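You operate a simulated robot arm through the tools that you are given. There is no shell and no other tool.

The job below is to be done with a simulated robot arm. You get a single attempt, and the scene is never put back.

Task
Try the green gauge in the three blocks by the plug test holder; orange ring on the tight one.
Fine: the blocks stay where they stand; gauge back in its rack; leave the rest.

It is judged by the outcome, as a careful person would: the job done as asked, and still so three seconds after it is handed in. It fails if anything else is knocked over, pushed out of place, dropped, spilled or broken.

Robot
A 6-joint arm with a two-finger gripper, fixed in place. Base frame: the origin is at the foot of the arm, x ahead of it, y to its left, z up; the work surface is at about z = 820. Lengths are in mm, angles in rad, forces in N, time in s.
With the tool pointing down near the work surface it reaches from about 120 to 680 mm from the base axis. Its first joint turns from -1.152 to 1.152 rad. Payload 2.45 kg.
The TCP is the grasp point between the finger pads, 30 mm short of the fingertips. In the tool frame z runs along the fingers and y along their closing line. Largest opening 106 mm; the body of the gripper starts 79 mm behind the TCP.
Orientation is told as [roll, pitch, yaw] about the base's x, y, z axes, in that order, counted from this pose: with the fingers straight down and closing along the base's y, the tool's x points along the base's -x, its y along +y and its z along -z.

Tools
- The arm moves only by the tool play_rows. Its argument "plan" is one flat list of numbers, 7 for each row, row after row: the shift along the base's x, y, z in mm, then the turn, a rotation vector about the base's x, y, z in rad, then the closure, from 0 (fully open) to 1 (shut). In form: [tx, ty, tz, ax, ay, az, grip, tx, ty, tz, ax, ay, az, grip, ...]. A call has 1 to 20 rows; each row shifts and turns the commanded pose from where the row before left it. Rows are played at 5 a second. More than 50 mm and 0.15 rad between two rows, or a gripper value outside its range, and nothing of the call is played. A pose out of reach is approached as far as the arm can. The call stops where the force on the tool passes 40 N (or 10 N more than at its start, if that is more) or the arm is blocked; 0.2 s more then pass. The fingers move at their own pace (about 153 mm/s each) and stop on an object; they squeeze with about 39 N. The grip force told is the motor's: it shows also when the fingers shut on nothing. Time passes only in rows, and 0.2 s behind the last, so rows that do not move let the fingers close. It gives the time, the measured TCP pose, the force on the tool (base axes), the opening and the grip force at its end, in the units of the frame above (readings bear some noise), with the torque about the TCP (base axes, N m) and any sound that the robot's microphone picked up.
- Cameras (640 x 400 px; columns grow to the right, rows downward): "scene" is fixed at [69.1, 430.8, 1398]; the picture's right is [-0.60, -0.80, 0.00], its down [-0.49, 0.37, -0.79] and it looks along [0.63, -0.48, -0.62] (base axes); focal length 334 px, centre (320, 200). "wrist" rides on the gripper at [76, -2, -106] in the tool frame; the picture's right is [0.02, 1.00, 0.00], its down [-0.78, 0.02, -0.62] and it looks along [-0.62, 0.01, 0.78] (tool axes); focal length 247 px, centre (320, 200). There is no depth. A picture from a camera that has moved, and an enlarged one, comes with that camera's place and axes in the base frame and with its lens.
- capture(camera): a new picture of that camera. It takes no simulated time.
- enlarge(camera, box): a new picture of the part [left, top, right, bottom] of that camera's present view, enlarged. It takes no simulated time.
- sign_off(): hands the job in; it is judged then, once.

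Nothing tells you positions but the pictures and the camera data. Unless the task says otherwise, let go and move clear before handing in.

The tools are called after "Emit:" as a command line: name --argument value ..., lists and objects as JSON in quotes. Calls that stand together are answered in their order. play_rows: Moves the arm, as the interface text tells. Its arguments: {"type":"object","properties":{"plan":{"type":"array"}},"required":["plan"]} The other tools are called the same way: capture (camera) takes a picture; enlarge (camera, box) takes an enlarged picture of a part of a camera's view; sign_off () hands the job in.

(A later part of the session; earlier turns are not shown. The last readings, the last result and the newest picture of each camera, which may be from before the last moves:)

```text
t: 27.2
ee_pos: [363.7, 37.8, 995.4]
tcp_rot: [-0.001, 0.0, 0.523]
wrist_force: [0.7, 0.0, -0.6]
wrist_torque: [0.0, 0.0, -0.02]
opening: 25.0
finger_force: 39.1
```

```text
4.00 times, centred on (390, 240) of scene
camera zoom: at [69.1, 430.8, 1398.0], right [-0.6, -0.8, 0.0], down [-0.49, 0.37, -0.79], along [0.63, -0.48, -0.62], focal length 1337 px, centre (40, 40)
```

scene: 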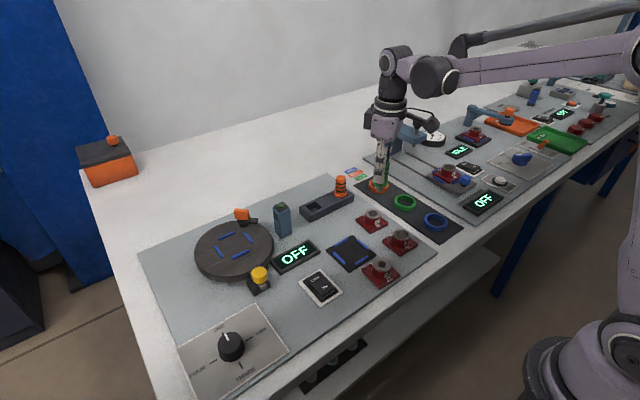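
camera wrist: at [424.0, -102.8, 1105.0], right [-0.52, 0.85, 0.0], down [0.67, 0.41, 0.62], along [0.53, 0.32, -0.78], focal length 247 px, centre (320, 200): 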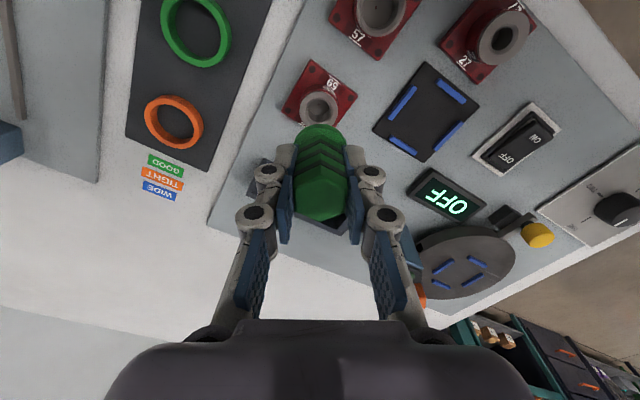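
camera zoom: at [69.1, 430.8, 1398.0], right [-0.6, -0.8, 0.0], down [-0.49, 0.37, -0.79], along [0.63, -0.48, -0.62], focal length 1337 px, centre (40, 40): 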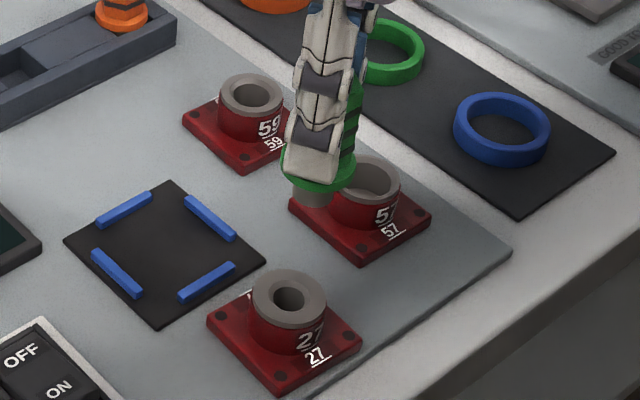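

Emit:
play_rows --plan '[1.6, 1.2, -25, 0, 0, 0, 1, 0, 0, -25, 0, 0, 0, 1, 0, 0, -14, 0, 0, 0, 1, 0, 0, 0, 0, 0, 0, 1, 0, 0, 0, 0, 0, 0, 1]'

Emit:
enlarge --camera "scene" --box '[350, 220, 420, 290]'

Emit:
enlarge --camera "wrist" --box '[280, 70, 360, 160]'

```text
t: 28.4
ee_pos: [366.6, 37.3, 930.9]
tcp_rot: [0.0, 0.001, 0.525]
wrist_force: [-0.7, -1.1, -0.8]
wrist_torque: [-0.03, 0.0, 0.02]
opening: 25.0
finger_force: 39.5
```

```text
5.71 times, centred on (385, 255) of scene
camera zoom: at [69.1, 430.8, 1398.0], right [-0.6, -0.8, 0.0], down [-0.49, 0.37, -0.79], along [0.63, -0.48, -0.62], focal length 1910 px, centre (-51, -114)
```

zoom: 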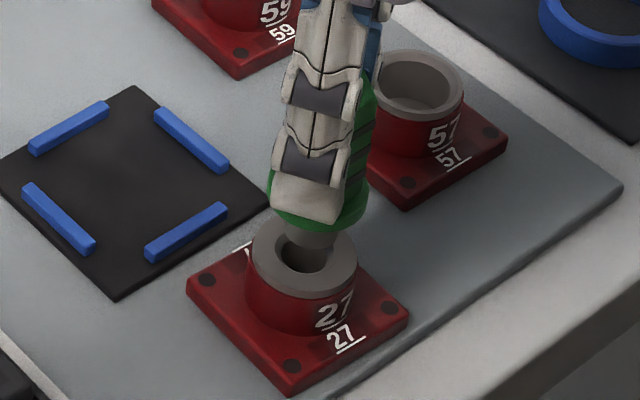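

```text
4.44 times, centred on (320, 115) of wrist
camera zoom: at [300.8, -1.7, 1036.8], right [-0.52, 0.85, 0.0], down [0.67, 0.41, 0.62], along [0.53, 0.32, -0.78], focal length 1098 px, centre (320, 578)
```

zoom: 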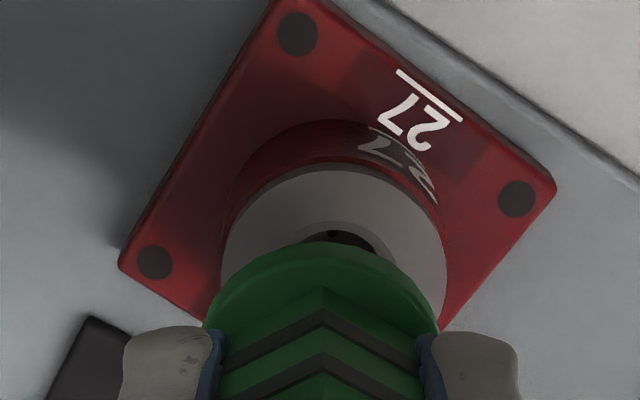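

Emit:
play_rows --plan '[0.1, 2.4, -2, 0, 0, 0, 1, 0, 0, -3, 0, 0, 0, 1, 0, 0, 0, 0, 0, 0, 1, 0, 0, 0, 0, 0, 0, 1]'

Emit:
enlarge --camera "scene" --box '[355, 230, 405, 280]'

Emit:
enlarge --camera "wrist" --box '[280, 70, 360, 160]'

```text
t: 29.4
ee_pos: [366.2, 40.8, 925.4]
tcp_rot: [0.0, -0.002, 0.522]
wrist_force: [-1.4, -0.5, -1.1]
wrist_torque: [0.03, 0.01, -0.01]
opening: 25.0
finger_force: 38.9
```

```text
8.00 times, centred on (380, 255) of scene
camera zoom: at [69.1, 430.8, 1398.0], right [-0.6, -0.8, 0.0], down [-0.49, 0.37, -0.79], along [0.63, -0.48, -0.62], focal length 2673 px, centre (-160, -240)
```

zoom: 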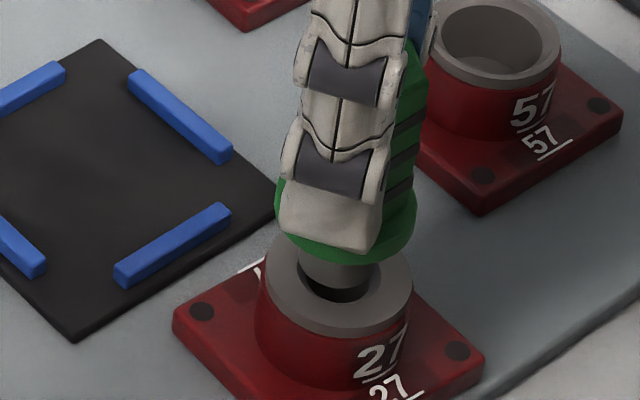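

```text
4.44 times, centred on (320, 115) of wrist
camera zoom: at [300.8, 1.5, 1031.7], right [-0.52, 0.85, 0.0], down [0.67, 0.41, 0.62], along [0.53, 0.32, -0.78], focal length 1098 px, centre (320, 578)
```

zoom: 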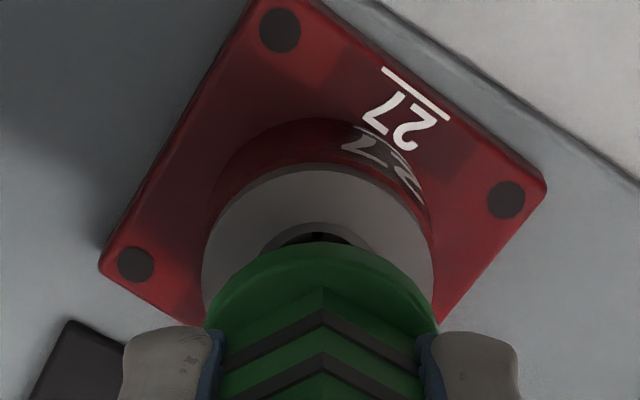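

Nearly concentric, with a trim of under 1 mm. I'll lower onto 27's mouth in small steps and watch the force.

Emit:
play_rows --plan '[-0.3, -0.8, -1, 0, 0, 0, 1, 0, 0, -1, 0, 0, 0, 1, 0, 0, -1, 0, 0, 0, 1, 0, 0, 0, 0, 0, 0, 1]'

Emit:
play_rows --plan '[0, 0, -1, 0, 0, 0, 1, 0, 0, 0, 0, 0, 0, 1]'

Emit:
play_rows --plan '[0, 0, -0.8, 0, 0, 0, 1, 0, 0, 0, 0, 0, 0, 1]'

Emit:
enlarge --camera "scene" --box '[355, 230, 405, 280]'

```text
t: 30.4
ee_pos: [365.8, 41.3, 923.4]
tcp_rot: [0.0, 0.0, 0.523]
wrist_force: [-0.3, 0.3, -0.7]
wrist_torque: [-0.02, -0.03, -0.02]
opening: 24.9
finger_force: 38.5
```

```text
t: 31.0
ee_pos: [366.7, 41.4, 922.1]
tcp_rot: [0.0, -0.001, 0.524]
wrist_force: [0.9, 0.3, -1.2]
wrist_torque: [-0.01, 0.03, 0.0]
opening: 24.7
finger_force: 39.3
```

```text
t: 31.6
ee_pos: [367.2, 40.1, 921.0]
tcp_rot: [0.0, 0.0, 0.524]
wrist_force: [0.1, -0.2, -0.9]
wrist_torque: [-0.02, 0.02, 0.0]
opening: 24.9
finger_force: 39.1
```

```text
8.00 times, centred on (380, 255) of scene
camera zoom: at [69.1, 430.8, 1398.0], right [-0.6, -0.8, 0.0], down [-0.49, 0.37, -0.79], along [0.63, -0.48, -0.62], focal length 2673 px, centre (-160, -240)
```

zoom: 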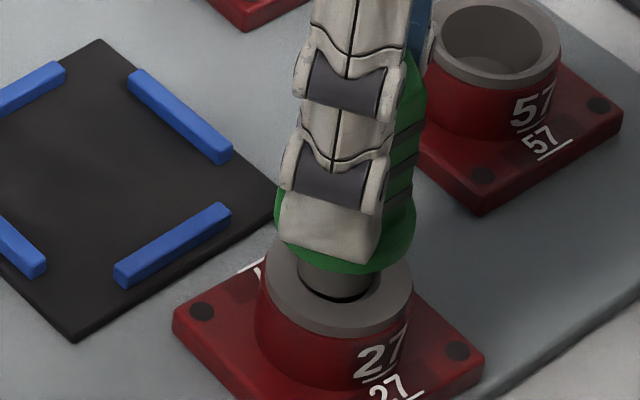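

Emit:
play_rows --plan '[0, 0, -0.8, 0, 0, 0, 1, 0, 0, 0, 0, 0, 0, 1]'

Emit:
play_rows --plan '[0, 0, -0.7, 0, 0, 0, 1, 0, 0, 0, 0, 0, 0, 1]'

Emit:
play_rows --plan '[0, 0, -0.5, 0, 0, 0, 1, 0, 0, 0, 0, 0, 0, 1]'

Emit:
enlarge --camera "scene" --box '[355, 230, 405, 280]'

```text
t: 32.2
ee_pos: [366.6, 41.3, 920.7]
tcp_rot: [0.001, 0.0, 0.523]
wrist_force: [-0.4, 0.3, -0.9]
wrist_torque: [0.02, 0.03, 0.0]
opening: 24.8
finger_force: 39.0
```

```text
t: 32.8
ee_pos: [365.1, 39.8, 919.5]
tcp_rot: [0.0, 0.002, 0.523]
wrist_force: [-1.3, -2.9, 2.7]
wrist_torque: [-0.13, 0.03, 0.02]
opening: 24.8
finger_force: 38.8
```

```text
t: 33.4
ee_pos: [365.5, 41.1, 920.0]
tcp_rot: [0.0, -0.001, 0.522]
wrist_force: [-2.3, -6.9, 10.6]
wrist_torque: [-0.27, 0.12, 0.05]
opening: 24.8
finger_force: 38.8
```

```text
8.00 times, centred on (380, 255) of scene
camera zoom: at [68.9, 430.6, 1398.1], right [-0.6, -0.8, 0.0], down [-0.49, 0.37, -0.79], along [0.63, -0.48, -0.62], focal length 2673 px, centre (-160, -240)
```

zoom: 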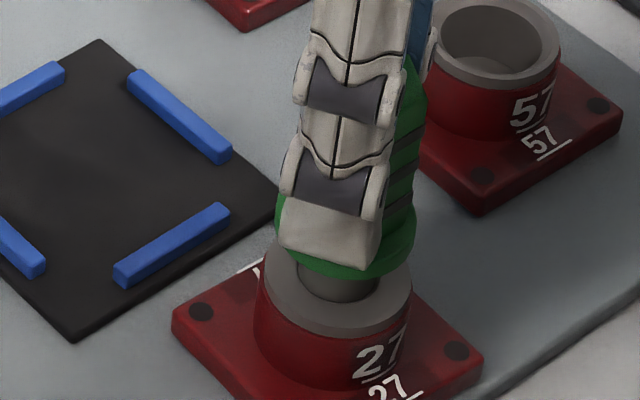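

The plug stops at the mouth of 27, 18 mm short of seating, with a sideways push towards -y showing it is slightly off-centre. I'll lift, re-centre and try again so the result is fair.

Emit:
play_rows --plan '[0, 0, 2.5, 0, 0, 0, 1, -0.3, -1.0, 0, 0, 0, 0, 1, 0, 0, 0, 0, 0, 0, 1]'

Emit:
enlarge --camera "wrist" --box '[280, 70, 360, 160]'

Emit:
play_rows --plan '[0, 0, -1, 0, 0, 0, 1, 0, 0, -0.8, 0, 0, 0, 1, 0, 0, 0, 0, 0, 0, 1]'

Emit:
play_rows --plan '[0, 0, -0.5, 0, 0, 0, 1, 0, 0, 0, 0, 0, 0, 1]'

Emit:
play_rows --plan '[0, 0, -0.5, 0, 0, 0, 1, 0, 0, 0, 0, 0, 0, 1]'

```text
t: 34.2
ee_pos: [365.2, 39.7, 922.7]
tcp_rot: [0.002, 0.002, 0.524]
wrist_force: [0.1, -0.9, -1.0]
wrist_torque: [-0.02, 0.0, -0.04]
opening: 24.9
finger_force: 38.5
```

```text
4.44 times, centred on (320, 115) of wrist
camera zoom: at [300.1, 0.3, 1028.6], right [-0.52, 0.85, 0.0], down [0.67, 0.41, 0.62], along [0.53, 0.32, -0.78], focal length 1098 px, centre (320, 578)
```

zoom: 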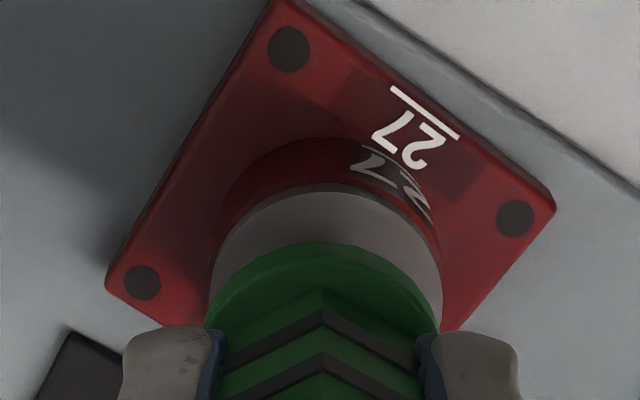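

```text
t: 35.0
ee_pos: [365.5, 41.3, 920.8]
tcp_rot: [0.001, -0.001, 0.524]
wrist_force: [3.4, 2.1, 5.4]
wrist_torque: [0.06, -0.12, 0.01]
opening: 24.7
finger_force: 38.8
```

```text
t: 35.6
ee_pos: [364.9, 40.8, 919.4]
tcp_rot: [0.001, -0.002, 0.523]
wrist_force: [8.1, 4.5, 14.6]
wrist_torque: [0.2, -0.31, -0.03]
opening: 25.0
finger_force: 38.7
```

```text
t: 36.2
ee_pos: [365.2, 40.6, 919.7]
tcp_rot: [0.0, -0.002, 0.523]
wrist_force: [8.9, 6.5, 17.4]
wrist_torque: [0.25, -0.38, 0.0]
opening: 25.1
finger_force: 38.8
```

27 refuses the gauge again, from the other side of centre. The plug is bigger than this bore, while 59 and 57 took it to the flange, so 27 is the tight one. I'll back off and check nothing moved.

Emit:
play_rows --plan '[0, 0, 4, 0, 0, 0, 1, 0, 0, 15, 0, 0, 0, 1, 0, 0, 25, 0, 0, 0, 1, 0, 0, 31, 0, 0, 0, 1, 0, 0, 0, 0, 0, 0, 1]'

Emit:
enlarge --camera "scene" --box '[330, 190, 450, 290]'

Emit:
enlarge --camera "wrist" --box '[270, 40, 370, 160]'

```text
t: 37.4
ee_pos: [364.7, 40.7, 992.7]
tcp_rot: [-0.001, 0.0, 0.522]
wrist_force: [0.2, 0.7, -1.2]
wrist_torque: [-0.01, 0.03, -0.01]
opening: 25.0
finger_force: 38.5
```

```text
4.00 times, centred on (390, 240) of scene
camera zoom: at [69.1, 430.8, 1398.0], right [-0.6, -0.8, 0.0], down [-0.49, 0.37, -0.79], along [0.63, -0.48, -0.62], focal length 1337 px, centre (40, 40)
```

zoom: 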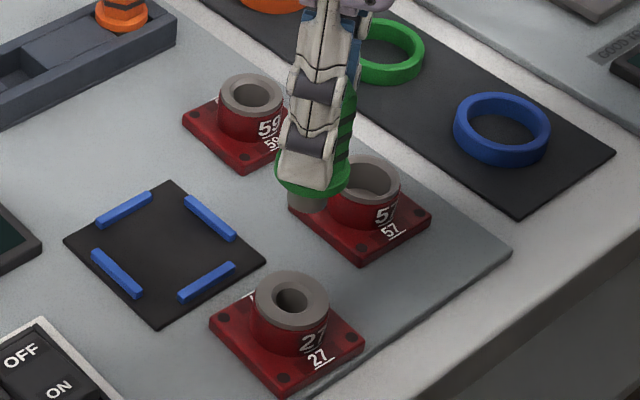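

```text
3.33 times, centred on (320, 100) of wrist
camera zoom: at [298.9, 1.2, 1099.0], right [-0.52, 0.85, 0.0], down [0.67, 0.41, 0.62], along [0.53, 0.32, -0.78], focal length 823 px, centre (320, 533)
```

zoom: 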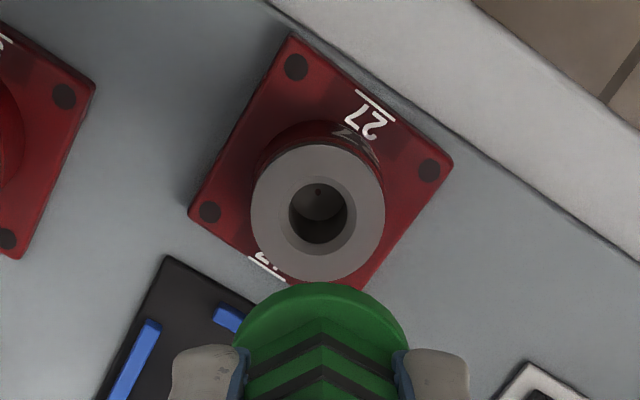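

27 stands where it was to within about 1.5 mm, and the other two are unmoved. Now I'll carry the gauge back to hover over its rack seat.

Emit:
play_rows --plan '[42, -1, 0, 0, 0, 0, 1, 42, -1, 0, 0, 0, 0, 1, 42, -1, 0, 0, 0, 0, 1, 42, -1, 0, 0, 0, 0, 1, 42, -1, 0, 0, 0, 0, 1, 41.5, -1, 0, 0, 0, 0, 1, 0, 0, 0, 0, 0, 0, 1, 0, 0, 0, 0, 0, 0, 1]'

Emit:
enlarge --camera "scene" --box '[280, 140, 370, 230]'

Emit:
enlarge --camera "wrist" --box '[260, 40, 380, 170]'

```text
t: 39.2
ee_pos: [616.6, 33.2, 993.4]
tcp_rot: [-0.001, 0.001, 0.524]
wrist_force: [0.2, 0.0, -1.0]
wrist_torque: [-0.02, -0.02, 0.0]
opening: 24.9
finger_force: 38.8
```

```text
4.44 times, centred on (325, 185) of scene
camera zoom: at [69.1, 430.8, 1398.0], right [-0.6, -0.8, 0.0], down [-0.49, 0.37, -0.79], along [0.63, -0.48, -0.62], focal length 1485 px, centre (298, 267)
```

zoom: 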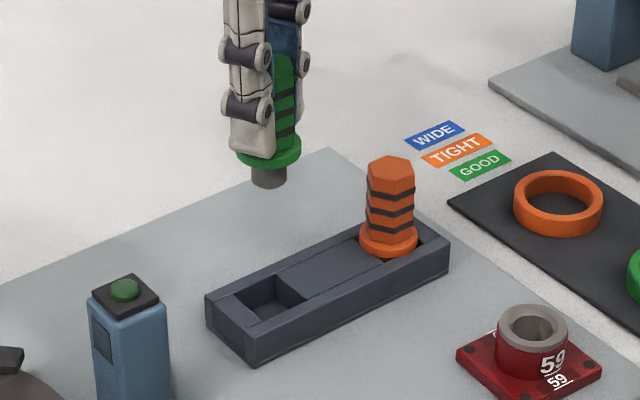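

```text
3.08 times, centred on (320, 105) of wrist
camera zoom: at [550.7, -5.6, 1099.5], right [-0.52, 0.85, 0.0], down [0.67, 0.41, 0.62], along [0.53, 0.32, -0.78], focal length 760 px, centre (320, 492)
```

zoom: 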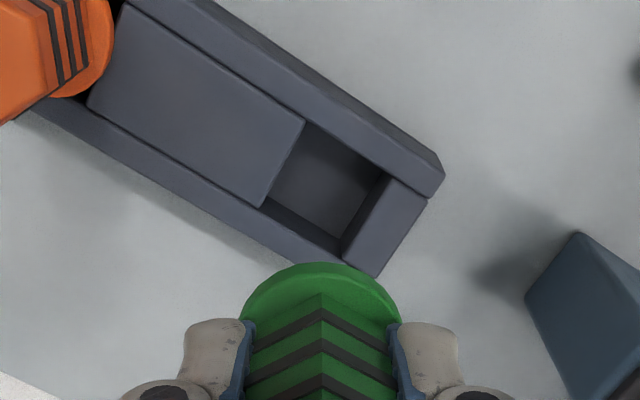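

The rack seat is a square pocket directly under the plug, matching the recorded grasp pose. I'll descend and check just above it.

Emit:
play_rows --plan '[0.3, 0.2, -25, 0, 0, 0, 1, 0, 0, -25, 0, 0, 0, 1, 0, 0, -19, 0, 0, 0, 1, 0, 0, 0, 0, 0, 0, 1, 0, 0, 0, 0, 0, 0, 1]'

Emit:
enlarge --camera "scene" --box '[290, 165, 360, 225]'

Emit:
enlarge --camera "wrist" --box '[260, 50, 380, 170]'

```text
t: 40.4
ee_pos: [617.1, 34.4, 923.7]
tcp_rot: [0.001, 0.0, 0.524]
wrist_force: [0.2, -0.1, -1.8]
wrist_torque: [-0.01, 0.02, -0.02]
opening: 24.8
finger_force: 39.0
```

```text
6.67 times, centred on (325, 195) of scene
camera zoom: at [69.1, 430.8, 1398.0], right [-0.6, -0.8, 0.0], down [-0.49, 0.37, -0.79], along [0.63, -0.48, -0.62], focal length 2228 px, centre (287, 233)
```

zoom: 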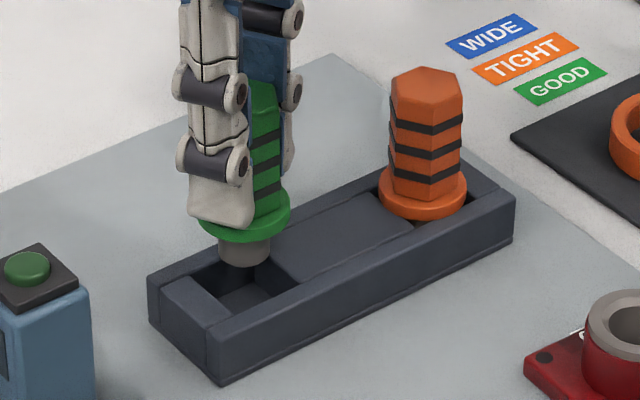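

```text
3.33 times, centred on (320, 110) of wrist
camera zoom: at [550.5, -4.7, 1029.9], right [-0.52, 0.85, 0.0], down [0.67, 0.41, 0.62], along [0.53, 0.32, -0.78], focal length 823 px, centre (320, 500)
```

zoom: 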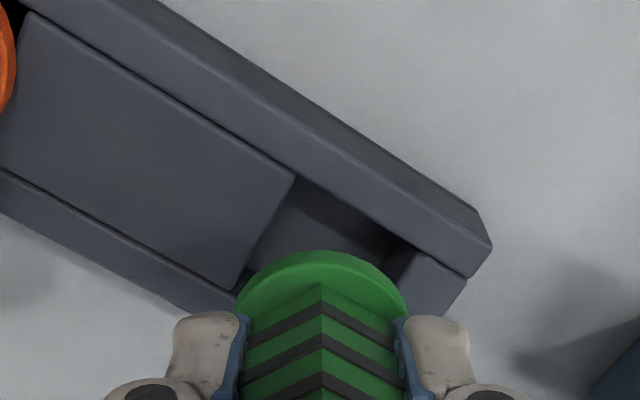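

Emit:
play_rows --plan '[0.7, -0.4, -4, 0, 0, 0, 1, 0, 0, -4, 0, 0, 0, 1, 0, 0, -4, 0, 0, 0, 1, 0, 0, -4, 0, 0, 0, 1, 0, 0, -4, 0, 0, 0, 1, 0, 0, 0, 0, 0, 0, 1]'

Emit:
enlarge --camera "scene" --box '[290, 165, 360, 225]'

Emit:
enlarge --camera "wrist" --box '[260, 50, 380, 170]'

```text
t: 41.8
ee_pos: [618.4, 34.5, 903.4]
tcp_rot: [0.0, 0.0, 0.522]
wrist_force: [-0.3, 0.5, -1.3]
wrist_torque: [0.03, 0.01, -0.01]
opening: 25.0
finger_force: 38.3
```

```text
6.67 times, centred on (325, 195) of scene
camera zoom: at [69.1, 430.8, 1398.0], right [-0.6, -0.8, 0.0], down [-0.49, 0.37, -0.79], along [0.63, -0.48, -0.62], focal length 2228 px, centre (287, 233)
```

zoom: 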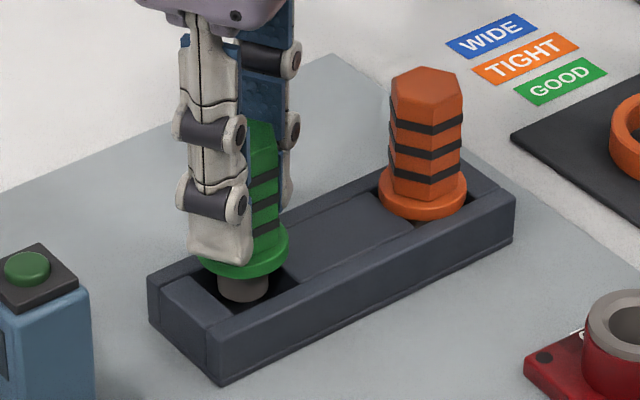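

```text
3.33 times, centred on (320, 110) of wrist
camera zoom: at [552.4, -5.4, 1010.9], right [-0.52, 0.85, 0.0], down [0.67, 0.41, 0.62], along [0.53, 0.32, -0.78], focal length 823 px, centre (320, 500)
```

zoom: 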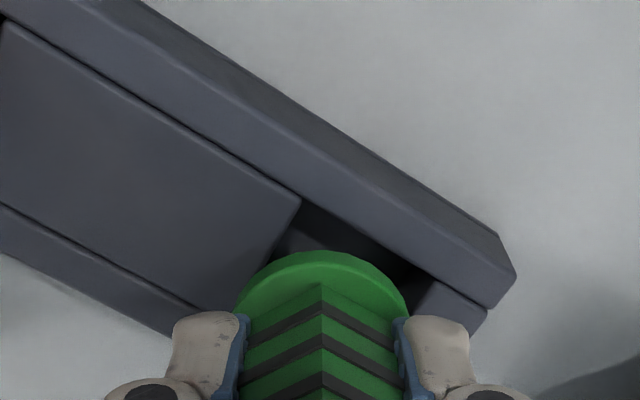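

Emit:
play_rows --plan '[-0.8, 0, -2, 0, 0, 0, 1, 0, 0, -2, 0, 0, 0, 1, 0, 0, -2, 0, 0, 0, 1, 0, 0, -2, 0, 0, 0, 1, 0, 0, 0, 0, 0, 0, 1]'

Emit:
play_rows --plan '[0, 0, -0.7, 0, 0, 0, 1, 0, 0, 0, 0, 0, 0, 1]'

Emit:
enlarge --camera "scene" --box '[290, 165, 360, 225]'

Emit:
enlarge --camera "wrist" --box '[260, 50, 380, 170]'

```text
t: 43.0
ee_pos: [617.4, 33.3, 899.1]
tcp_rot: [0.001, 0.0, 0.524]
wrist_force: [-0.5, -0.5, -0.9]
wrist_torque: [0.0, 0.02, -0.02]
opening: 25.1
finger_force: 39.2
```

```text
t: 43.6
ee_pos: [617.2, 34.1, 897.1]
tcp_rot: [-0.001, 0.0, 0.524]
wrist_force: [0.1, 0.7, -0.4]
wrist_torque: [0.01, -0.02, 0.01]
opening: 24.9
finger_force: 39.1
```

```text
6.67 times, centred on (325, 195) of scene
camera zoom: at [69.1, 430.8, 1398.0], right [-0.6, -0.8, 0.0], down [-0.49, 0.37, -0.79], along [0.63, -0.48, -0.62], focal length 2228 px, centre (287, 233)
```

zoom: 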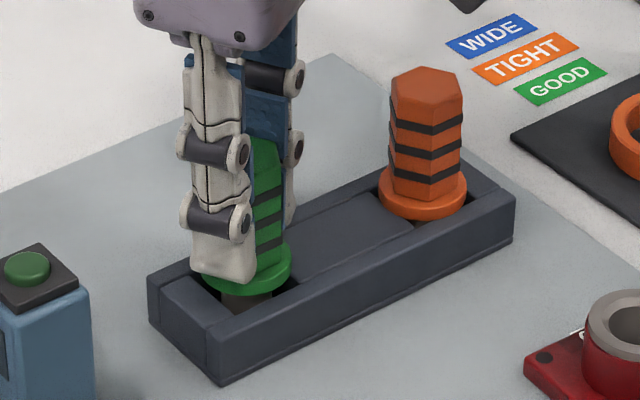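

```text
3.33 times, centred on (320, 110) of wrist
camera zoom: at [551.1, -5.9, 1003.1], right [-0.52, 0.85, 0.0], down [0.67, 0.41, 0.62], along [0.53, 0.32, -0.78], focal length 823 px, centre (320, 500)
```

zoom: 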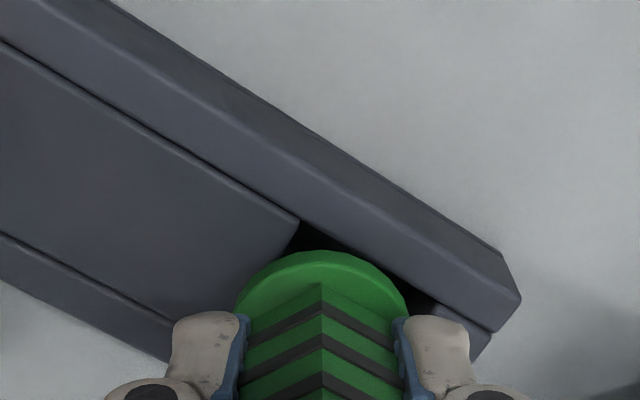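

Emit:
play_rows --plan '[0.1, 0.4, -1.2, 0, 0, 0, 1, 0, 0, -1.2, 0, 0, 0, 1, 0, 0, 0, 0, 0, 0, 1]'

Emit:
play_rows --plan '[0, 0, -0.6, 0, 0, 0, 1, 0, 0, 0, 0, 0, 0, 1]'

Emit:
play_rows --plan '[0, 0, -0.5, 0, 0, 0, 1, 0, 0, 0, 0, 0, 0, 1]'

Emit:
enlarge --camera "scene" --box '[290, 165, 360, 225]'

Emit:
enlarge --camera "wrist" --box '[260, 50, 380, 170]'

```text
t: 44.4
ee_pos: [616.0, 33.9, 894.2]
tcp_rot: [0.001, 0.0, 0.524]
wrist_force: [-0.1, 0.6, -1.0]
wrist_torque: [0.0, -0.01, 0.02]
opening: 24.6
finger_force: 38.7
```

```text
t: 45.0
ee_pos: [617.0, 34.0, 894.2]
tcp_rot: [-0.001, 0.0, 0.524]
wrist_force: [-0.1, -0.1, -0.8]
wrist_torque: [-0.01, 0.01, 0.02]
opening: 24.9
finger_force: 39.2
```

```text
t: 45.6
ee_pos: [618.7, 33.1, 893.8]
tcp_rot: [0.0, 0.0, 0.523]
wrist_force: [-0.8, 0.0, -1.3]
wrist_torque: [0.01, -0.01, 0.0]
opening: 24.9
finger_force: 38.8
```

```text
6.67 times, centred on (325, 195) of scene
camera zoom: at [69.1, 430.8, 1398.0], right [-0.6, -0.8, 0.0], down [-0.49, 0.37, -0.79], along [0.63, -0.48, -0.62], focal length 2228 px, centre (287, 233)
```

zoom: 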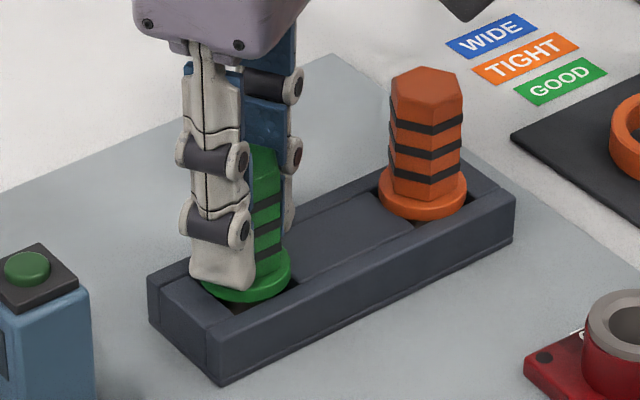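

```text
3.33 times, centred on (320, 110) of wrist
camera zoom: at [551.6, -5.7, 999.5], right [-0.52, 0.85, 0.0], down [0.67, 0.41, 0.62], along [0.53, 0.32, -0.78], focal length 823 px, centre (320, 500)
```

zoom: 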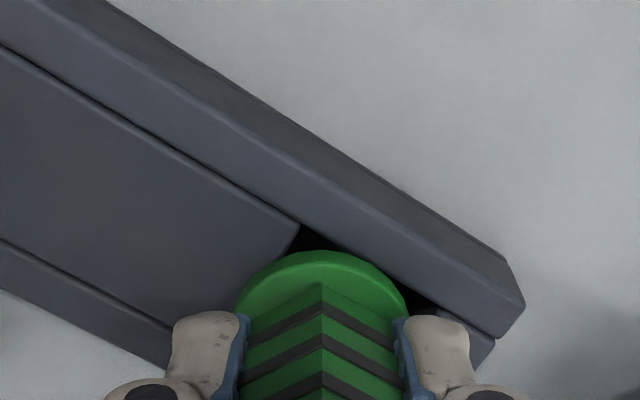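

Emit:
play_rows --plan '[0, 0, -0.5, 0, 0, 0, 1, 0, 0, 0, 0, 0, 0, 1]'

Emit:
play_rows --plan '[0, 0, -0.5, 0, 0, 0, 1, 0, 0, 0, 0, 0, 0, 1]'

```text
t: 46.2
ee_pos: [616.9, 33.9, 893.1]
tcp_rot: [0.0, -0.001, 0.523]
wrist_force: [0.2, 0.1, -0.2]
wrist_torque: [0.02, -0.01, -0.05]
opening: 24.6
finger_force: 38.8
```

```text
t: 46.8
ee_pos: [617.7, 34.7, 892.5]
tcp_rot: [-0.001, -0.001, 0.522]
wrist_force: [-3.2, -1.6, 8.8]
wrist_torque: [-0.06, 0.04, -0.01]
opening: 24.9
finger_force: 39.0
```

Light contact shows the gauge seated in the rack. I'll release it and rise clear.

Emit:
play_rows --plan '[0, 0, 0, 0, 0, 0, 0.72, 0, 0, 0, 0, 0, 0, 0.6, 0, 0, 0, 0, 0, 0, 0.5, 0, 0, 0, 0, 0, 0, 0.5]'

Emit:
enlarge --camera "wrist" --box '[230, 80, 410, 240]'

Emit:
play_rows --plan '[0, 0, 10, 0, 0, 0, 0.5, 0, 0, 20, 0, 0, 0, 0.5, 0, 0, 35, 0, 0, 0, 0.5, 0, 0, 40, 0, 0, 0, 0.5, 0, 0, 0, 0, 0, 0, 0.5]'

Emit:
enlarge --camera "scene" --box '[260, 160, 380, 235]'

```text
t: 47.8
ee_pos: [617.9, 33.8, 891.9]
tcp_rot: [0.0, 0.0, 0.526]
wrist_force: [-0.2, -0.3, 0.1]
wrist_torque: [0.02, 0.04, 0.01]
opening: 53.4
finger_force: 0.1
```

```text
2.50 times, centred on (320, 160) of wrist
camera zoom: at [552.2, -5.1, 998.5], right [-0.52, 0.85, 0.0], down [0.67, 0.41, 0.62], along [0.53, 0.32, -0.78], focal length 617 px, centre (320, 300)
```

zoom: 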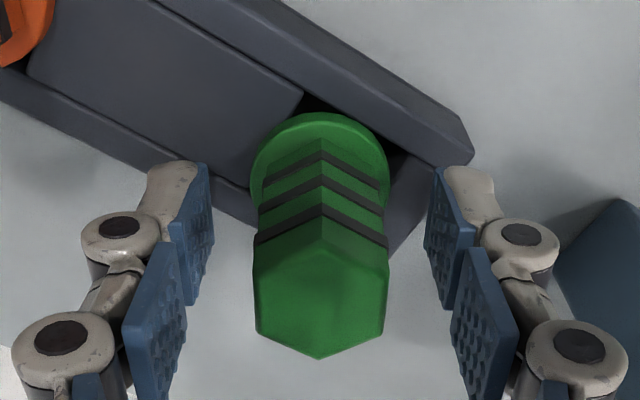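

```text
t: 49.0
ee_pos: [618.2, 33.9, 998.0]
tcp_rot: [0.0, 0.001, 0.523]
wrist_force: [0.1, 0.8, -0.7]
wrist_torque: [-0.03, -0.02, -0.02]
opening: 53.0
finger_force: 0.0
```

```text
5.33 times, centred on (320, 198) of scene
camera zoom: at [69.1, 430.8, 1398.0], right [-0.6, -0.8, 0.0], down [-0.49, 0.37, -0.79], along [0.63, -0.48, -0.62], focal length 1782 px, centre (320, 213)
```

zoom: 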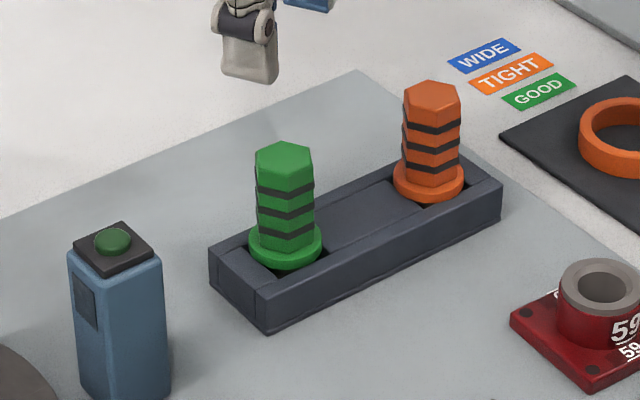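

The gauge is back in its rack as it was. Next is the orange ring near (600,-193), so I'll turn the hand back to yaw 0 and hover over it.

Emit:
play_rows --plan '[-3, -38, 0, 0, 0, -0.131, 0.3, -3, -38, 0, 0, 0, -0.131, 0.2, -3, -38, 0, 0, 0, -0.131, 0.2, -3, -38, 0, 0, 0, -0.131, 0.2, -3, -38, 0, 0, 0, 0, 0.2, -3, -37, 0, 0, 0, 0, 0.2, 0, 0, 0, 0, 0, 0, 0.2, 0, 0, 0, 0, 0, 0, 0.2]'

Emit:
capture --camera "wrist"

Emit:
enlarge --camera "scene" --box '[330, 130, 450, 230]'

```text
t: 50.8
ee_pos: [598.4, -193.2, 998.5]
tcp_rot: [0.0, 0.0, -0.001]
wrist_force: [-0.3, -1.0, -0.5]
wrist_torque: [0.01, 0.03, 0.01]
opening: 84.8
finger_force: 0.2
```

```text
taken
camera wrist: at [522.3, -194.2, 1104.4], right [-0.02, 1.0, 0.0], down [0.78, 0.02, 0.62], along [0.62, 0.01, -0.78], focal length 247 px, centre (320, 200)
```

wrist: 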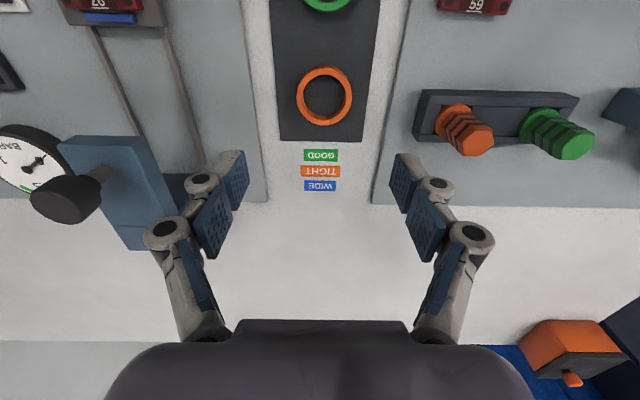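

```text
4.00 times, centred on (390, 180) of scene
camera zoom: at [69.1, 430.8, 1398.0], right [-0.6, -0.8, 0.0], down [-0.49, 0.37, -0.79], along [0.63, -0.48, -0.62], focal length 1337 px, centre (40, 280)
```

zoom: 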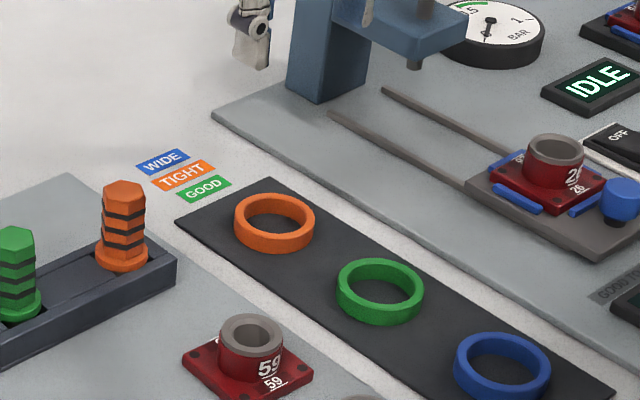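

Emit:
enlarge --camera "wrist" --box '[280, 50, 370, 140]'

```text
4.44 times, centred on (325, 95) of wrist
camera zoom: at [522.3, -194.2, 1104.4], right [-0.02, 1.0, 0.0], down [0.78, 0.02, 0.62], along [0.62, 0.01, -0.78], focal length 1098 px, centre (298, 667)
```

zoom: 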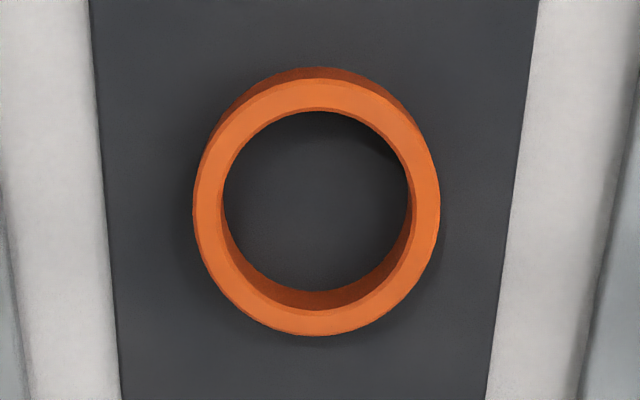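

The ring is about 58 mm outside and 44 mm inside, against a boss of about 39 mm, so it will slip on with about 2 mm all round. I'll centre over it and descend with the fingers open around it.

Emit:
play_rows --plan '[-1, 3.5, -40, 0, 0, 0, 0.2, 0, 0, -40, 0, 0, 0, 0.2, 0, 0, -25, 0, 0, 0, 0.2, 0, 0, 0, 0, 0, 0, 0.2, 0, 0, 0, 0, 0, 0, 0.2]'

Emit:
capture --camera "wrist"

Emit:
enlarge --camera "scene" --box '[340, 140, 420, 210]'

```text
t: 52.0
ee_pos: [597.8, -190.3, 892.9]
tcp_rot: [0.0, 0.001, 0.001]
wrist_force: [0.4, -0.1, 0.6]
wrist_torque: [0.01, -0.02, 0.02]
opening: 84.7
finger_force: 0.0
```

```text
taken
camera wrist: at [521.8, -192.2, 999.3], right [-0.02, 1.0, 0.0], down [0.78, 0.02, 0.62], along [0.62, 0.01, -0.78], focal length 247 px, centre (320, 200)
```

wrist: 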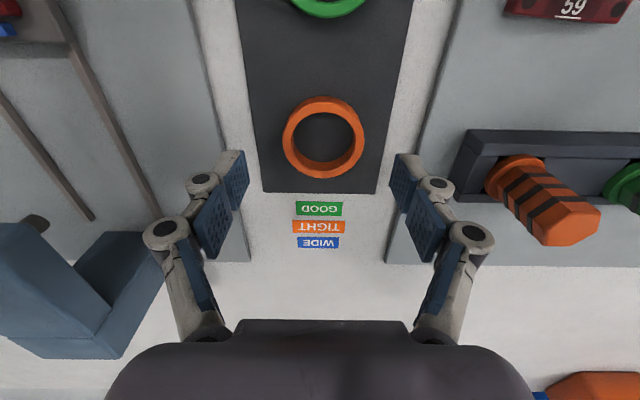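

```text
5.71 times, centred on (380, 175) of scene
camera zoom: at [69.1, 430.8, 1398.0], right [-0.6, -0.8, 0.0], down [-0.49, 0.37, -0.79], along [0.63, -0.48, -0.62], focal length 1910 px, centre (-23, 343)
```

zoom: 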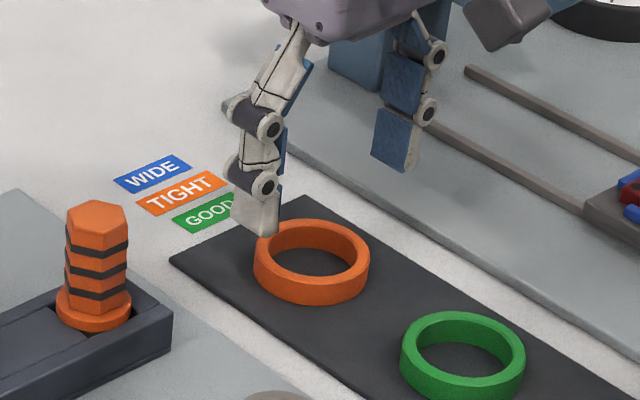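

Emit:
play_rows --plan '[-2, 2, -10, 0, 0, 0, 0.2, 0, 0, -15, 0, 0, 0, 0.2, 0, 0, 0, 0, 0, 0, 0.2, 0, 0, 0, 0, 0, 0, 0.2]'

Emit:
enlarge --camera "wrist" --box '[200, 80, 440, 240]'

Emit:
enlarge --camera "scene" --box '[340, 140, 420, 210]'

```text
t: 53.0
ee_pos: [595.9, -188.2, 868.8]
tcp_rot: [0.001, 0.001, 0.002]
wrist_force: [0.6, 0.8, -0.5]
wrist_torque: [0.0, 0.0, -0.03]
opening: 84.8
finger_force: 0.1
```

```text
2.50 times, centred on (320, 160) of wrist
camera zoom: at [518.8, -190.1, 974.8], right [-0.02, 1.0, 0.0], down [0.78, 0.02, 0.62], along [0.62, 0.01, -0.78], focal length 617 px, centre (320, 300)
```

zoom: 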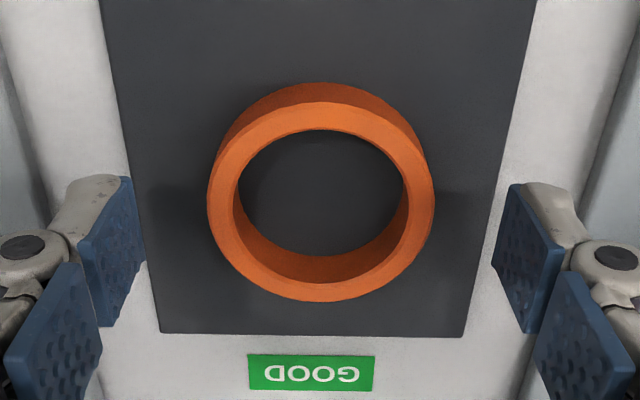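

```text
5.71 times, centred on (380, 175) of scene
camera zoom: at [69.1, 430.8, 1398.0], right [-0.6, -0.8, 0.0], down [-0.49, 0.37, -0.79], along [0.63, -0.48, -0.62], focal length 1910 px, centre (-23, 343)
```

zoom: 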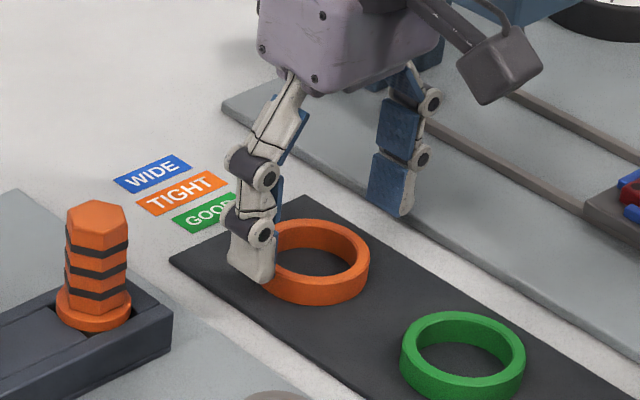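

Emit:
play_rows --plan '[1, 0, -4, 0, 0, 0, 0.2, 0, 0, -3, 0, 0, 0, 0.2, 0, 0, -2, 0, 0, 0, 0.2, 0, 0, 0, 0, 0, 0, 0.2]'

Emit:
enlarge --camera "wrist" --box '[200, 80, 440, 240]'

Emit:
enlarge --camera "scene" --box '[350, 150, 410, 205]'

```text
t: 54.0
ee_pos: [596.7, -186.8, 858.5]
tcp_rot: [-0.001, 0.001, -0.001]
wrist_force: [-0.1, -0.5, 1.1]
wrist_torque: [0.02, -0.02, -0.04]
opening: 84.6
finger_force: 0.2
```

```text
2.50 times, centred on (320, 160) of wrist
camera zoom: at [519.7, -189.2, 964.6], right [-0.02, 1.0, 0.0], down [0.78, 0.02, 0.62], along [0.62, 0.01, -0.78], focal length 617 px, centre (320, 300)
```

zoom: 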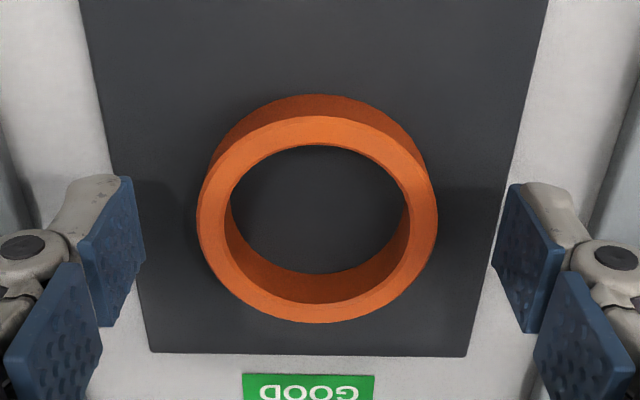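

```text
7.27 times, centred on (380, 178) of scene
camera zoom: at [69.1, 430.8, 1398.0], right [-0.6, -0.8, 0.0], down [-0.49, 0.37, -0.79], along [0.63, -0.48, -0.62], focal length 2430 px, centre (-116, 364)
```

zoom: 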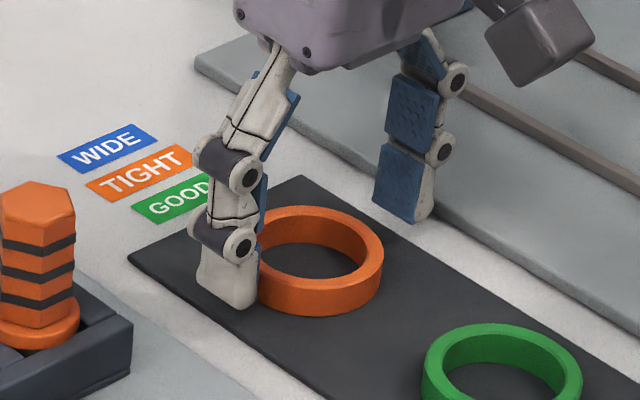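

Emit:
play_rows --plan '[0, -0.8, 0, 0, 0, 0, 0.3, 0, 0, 0, 0, 0, 0, 0.38, 0, 0, 0, 0, 0, 0, 0.42, 0, 0, 0, 0, 0, 0, 0.45, 0, 0, 0, 0, 0, 0, 0.5, 0, 0, 0, 0, 0, 0, 1, 0, 0, 0, 0, 0, 0, 1]'

Emit:
enlarge --camera "wrist" --box '[200, 80, 440, 240]'

Emit:
enlarge --camera "scene" --box '[350, 150, 410, 205]'

```text
t: 55.6
ee_pos: [596.4, -188.7, 858.0]
tcp_rot: [0.0, -0.003, 0.0]
wrist_force: [1.0, -0.4, 6.3]
wrist_torque: [0.05, 0.0, -0.02]
opening: 56.3
finger_force: 39.0
```

```text
2.50 times, centred on (320, 160) of wrist
camera zoom: at [519.7, -190.0, 964.9], right [-0.02, 1.0, 0.0], down [0.78, 0.02, 0.62], along [0.62, 0.01, -0.78], focal length 617 px, centre (320, 300)
```

zoom: 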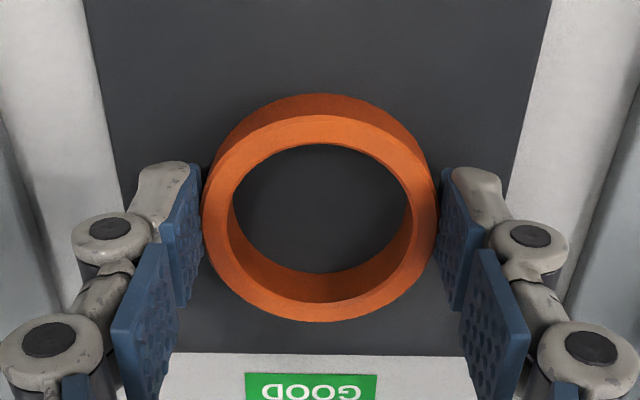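

```text
7.27 times, centred on (380, 178) of scene
camera zoom: at [69.0, 430.8, 1398.0], right [-0.6, -0.8, 0.0], down [-0.49, 0.37, -0.79], along [0.63, -0.48, -0.62], focal length 2430 px, centre (-116, 364)
```

zoom: 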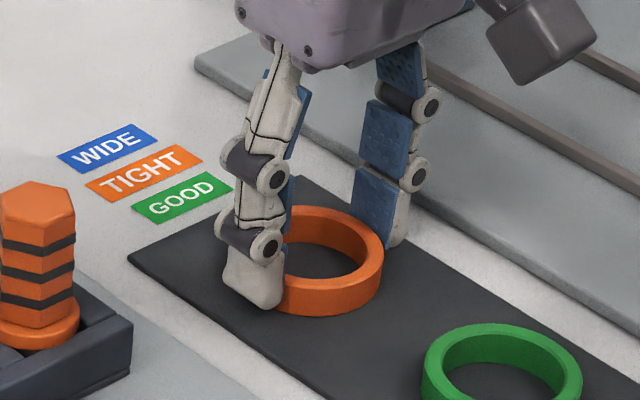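

The ring is held at 56 mm. I'll lift it and carry it over block 27, near (364,39).

Emit:
play_rows --plan '[0, 0, 5, 0, 0, 0, 1, 0, 0, 15, 0, 0, 0, 1, 0, 0, 30, 0, 0, 0, 1, 0, 0, 35, 0, 0, 0, 1, 0, 0, 0, 0, 0, 0, 1]'

Emit:
enlarge --camera "scene" --box '[330, 130, 430, 205]'

Emit:
enlarge --camera "wrist" --box '[200, 80, 440, 240]'

```text
t: 56.8
ee_pos: [597.1, -188.8, 943.3]
tcp_rot: [-0.001, 0.001, 0.001]
wrist_force: [-0.1, 0.1, -0.2]
wrist_torque: [0.02, 0.0, 0.0]
opening: 56.8
finger_force: 38.3
```

```text
5.33 times, centred on (380, 168) of scene
camera zoom: at [69.1, 430.8, 1398.0], right [-0.6, -0.8, 0.0], down [-0.49, 0.37, -0.79], along [0.63, -0.48, -0.62], focal length 1782 px, centre (0, 373)
```

zoom: 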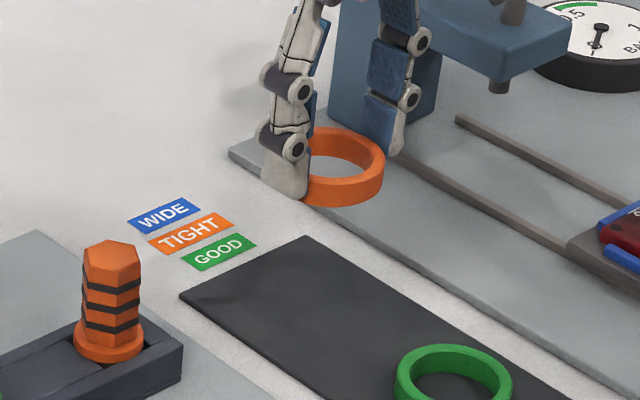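

```text
2.50 times, centred on (320, 160) of wrist
camera zoom: at [520.5, -189.3, 1048.8], right [-0.02, 1.0, 0.0], down [0.78, 0.02, 0.62], along [0.62, 0.01, -0.78], focal length 617 px, centre (320, 300)
```

zoom: 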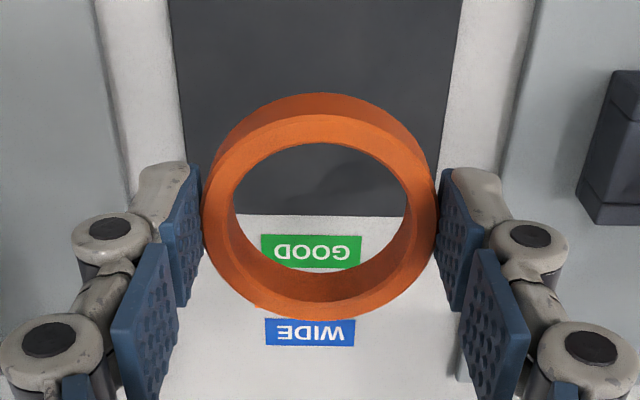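

Emit:
play_rows --plan '[-29.1, 28.3, 10, 0, 0, 0, 1, -29.1, 28.3, 10, 0, 0, 0, 1, -29.1, 28.3, 0, 0, 0, 0, 1, -29.1, 28.3, 0, 0, 0, 0, 1, -29.1, 28.3, 0, 0, 0, 0, 1, -29.1, 28.3, 0, 0, 0, 0, 1, -29.1, 28.4, 0, 0, 0, 0, 1, -29.1, 28.4, 0, 0, 0, 0, 1, 0, 0, 0, 0, 0, 0, 1, 0, 0, 0, 0, 0, 0, 1]'

Emit:
capture --camera "wrist"

Emit:
enlarge --camera "scene" --box '[330, 190, 450, 290]'

```text
t: 59.0
ee_pos: [364.8, 40.2, 962.7]
tcp_rot: [0.0, -0.001, -0.002]
wrist_force: [1.0, -0.1, 0.6]
wrist_torque: [-0.01, 0.02, -0.02]
opening: 56.4
finger_force: 38.9
```

```text
taken
camera wrist: at [287.7, 37.7, 1067.9], right [-0.02, 1.0, 0.0], down [0.78, 0.02, 0.62], along [0.62, 0.01, -0.78], focal length 247 px, centre (320, 200)
```

wrist: 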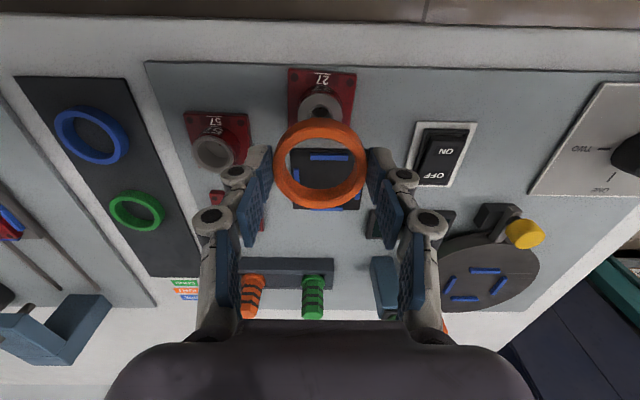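

```text
4.00 times, centred on (390, 240) of scene
camera zoom: at [69.1, 430.8, 1398.0], right [-0.6, -0.8, 0.0], down [-0.49, 0.37, -0.79], along [0.63, -0.48, -0.62], focal length 1337 px, centre (40, 40)
```

zoom: 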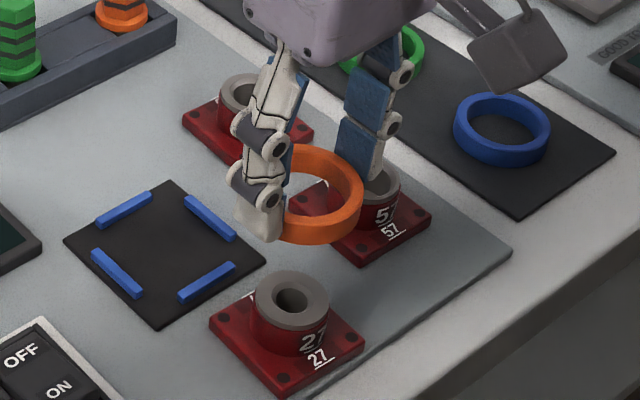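

Emit:
enlarge --camera "wrist" --box '[265, 60, 375, 220]'

Emit:
enlarge --camera "scene" --box '[365, 215, 435, 285]'

```text
2.50 times, centred on (320, 140) of wrist
camera zoom: at [287.7, 37.7, 1067.9], right [-0.02, 1.0, 0.0], down [0.78, 0.02, 0.62], along [0.62, 0.01, -0.78], focal length 617 px, centre (320, 350)
```

zoom: 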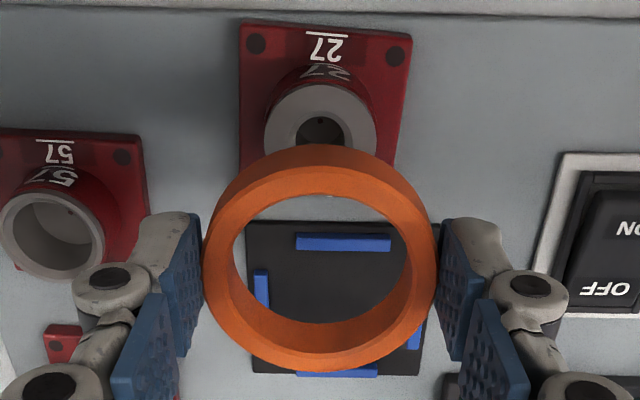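

```text
5.71 times, centred on (400, 250) of scene
camera zoom: at [69.1, 430.8, 1398.0], right [-0.6, -0.8, 0.0], down [-0.49, 0.37, -0.79], along [0.63, -0.48, -0.62], focal length 1910 px, centre (-137, -86)
```

zoom: 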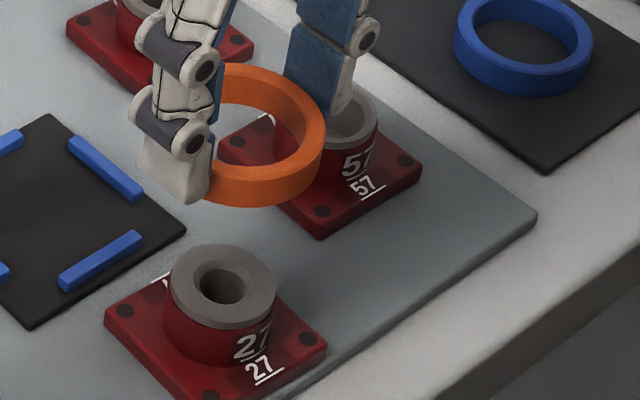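

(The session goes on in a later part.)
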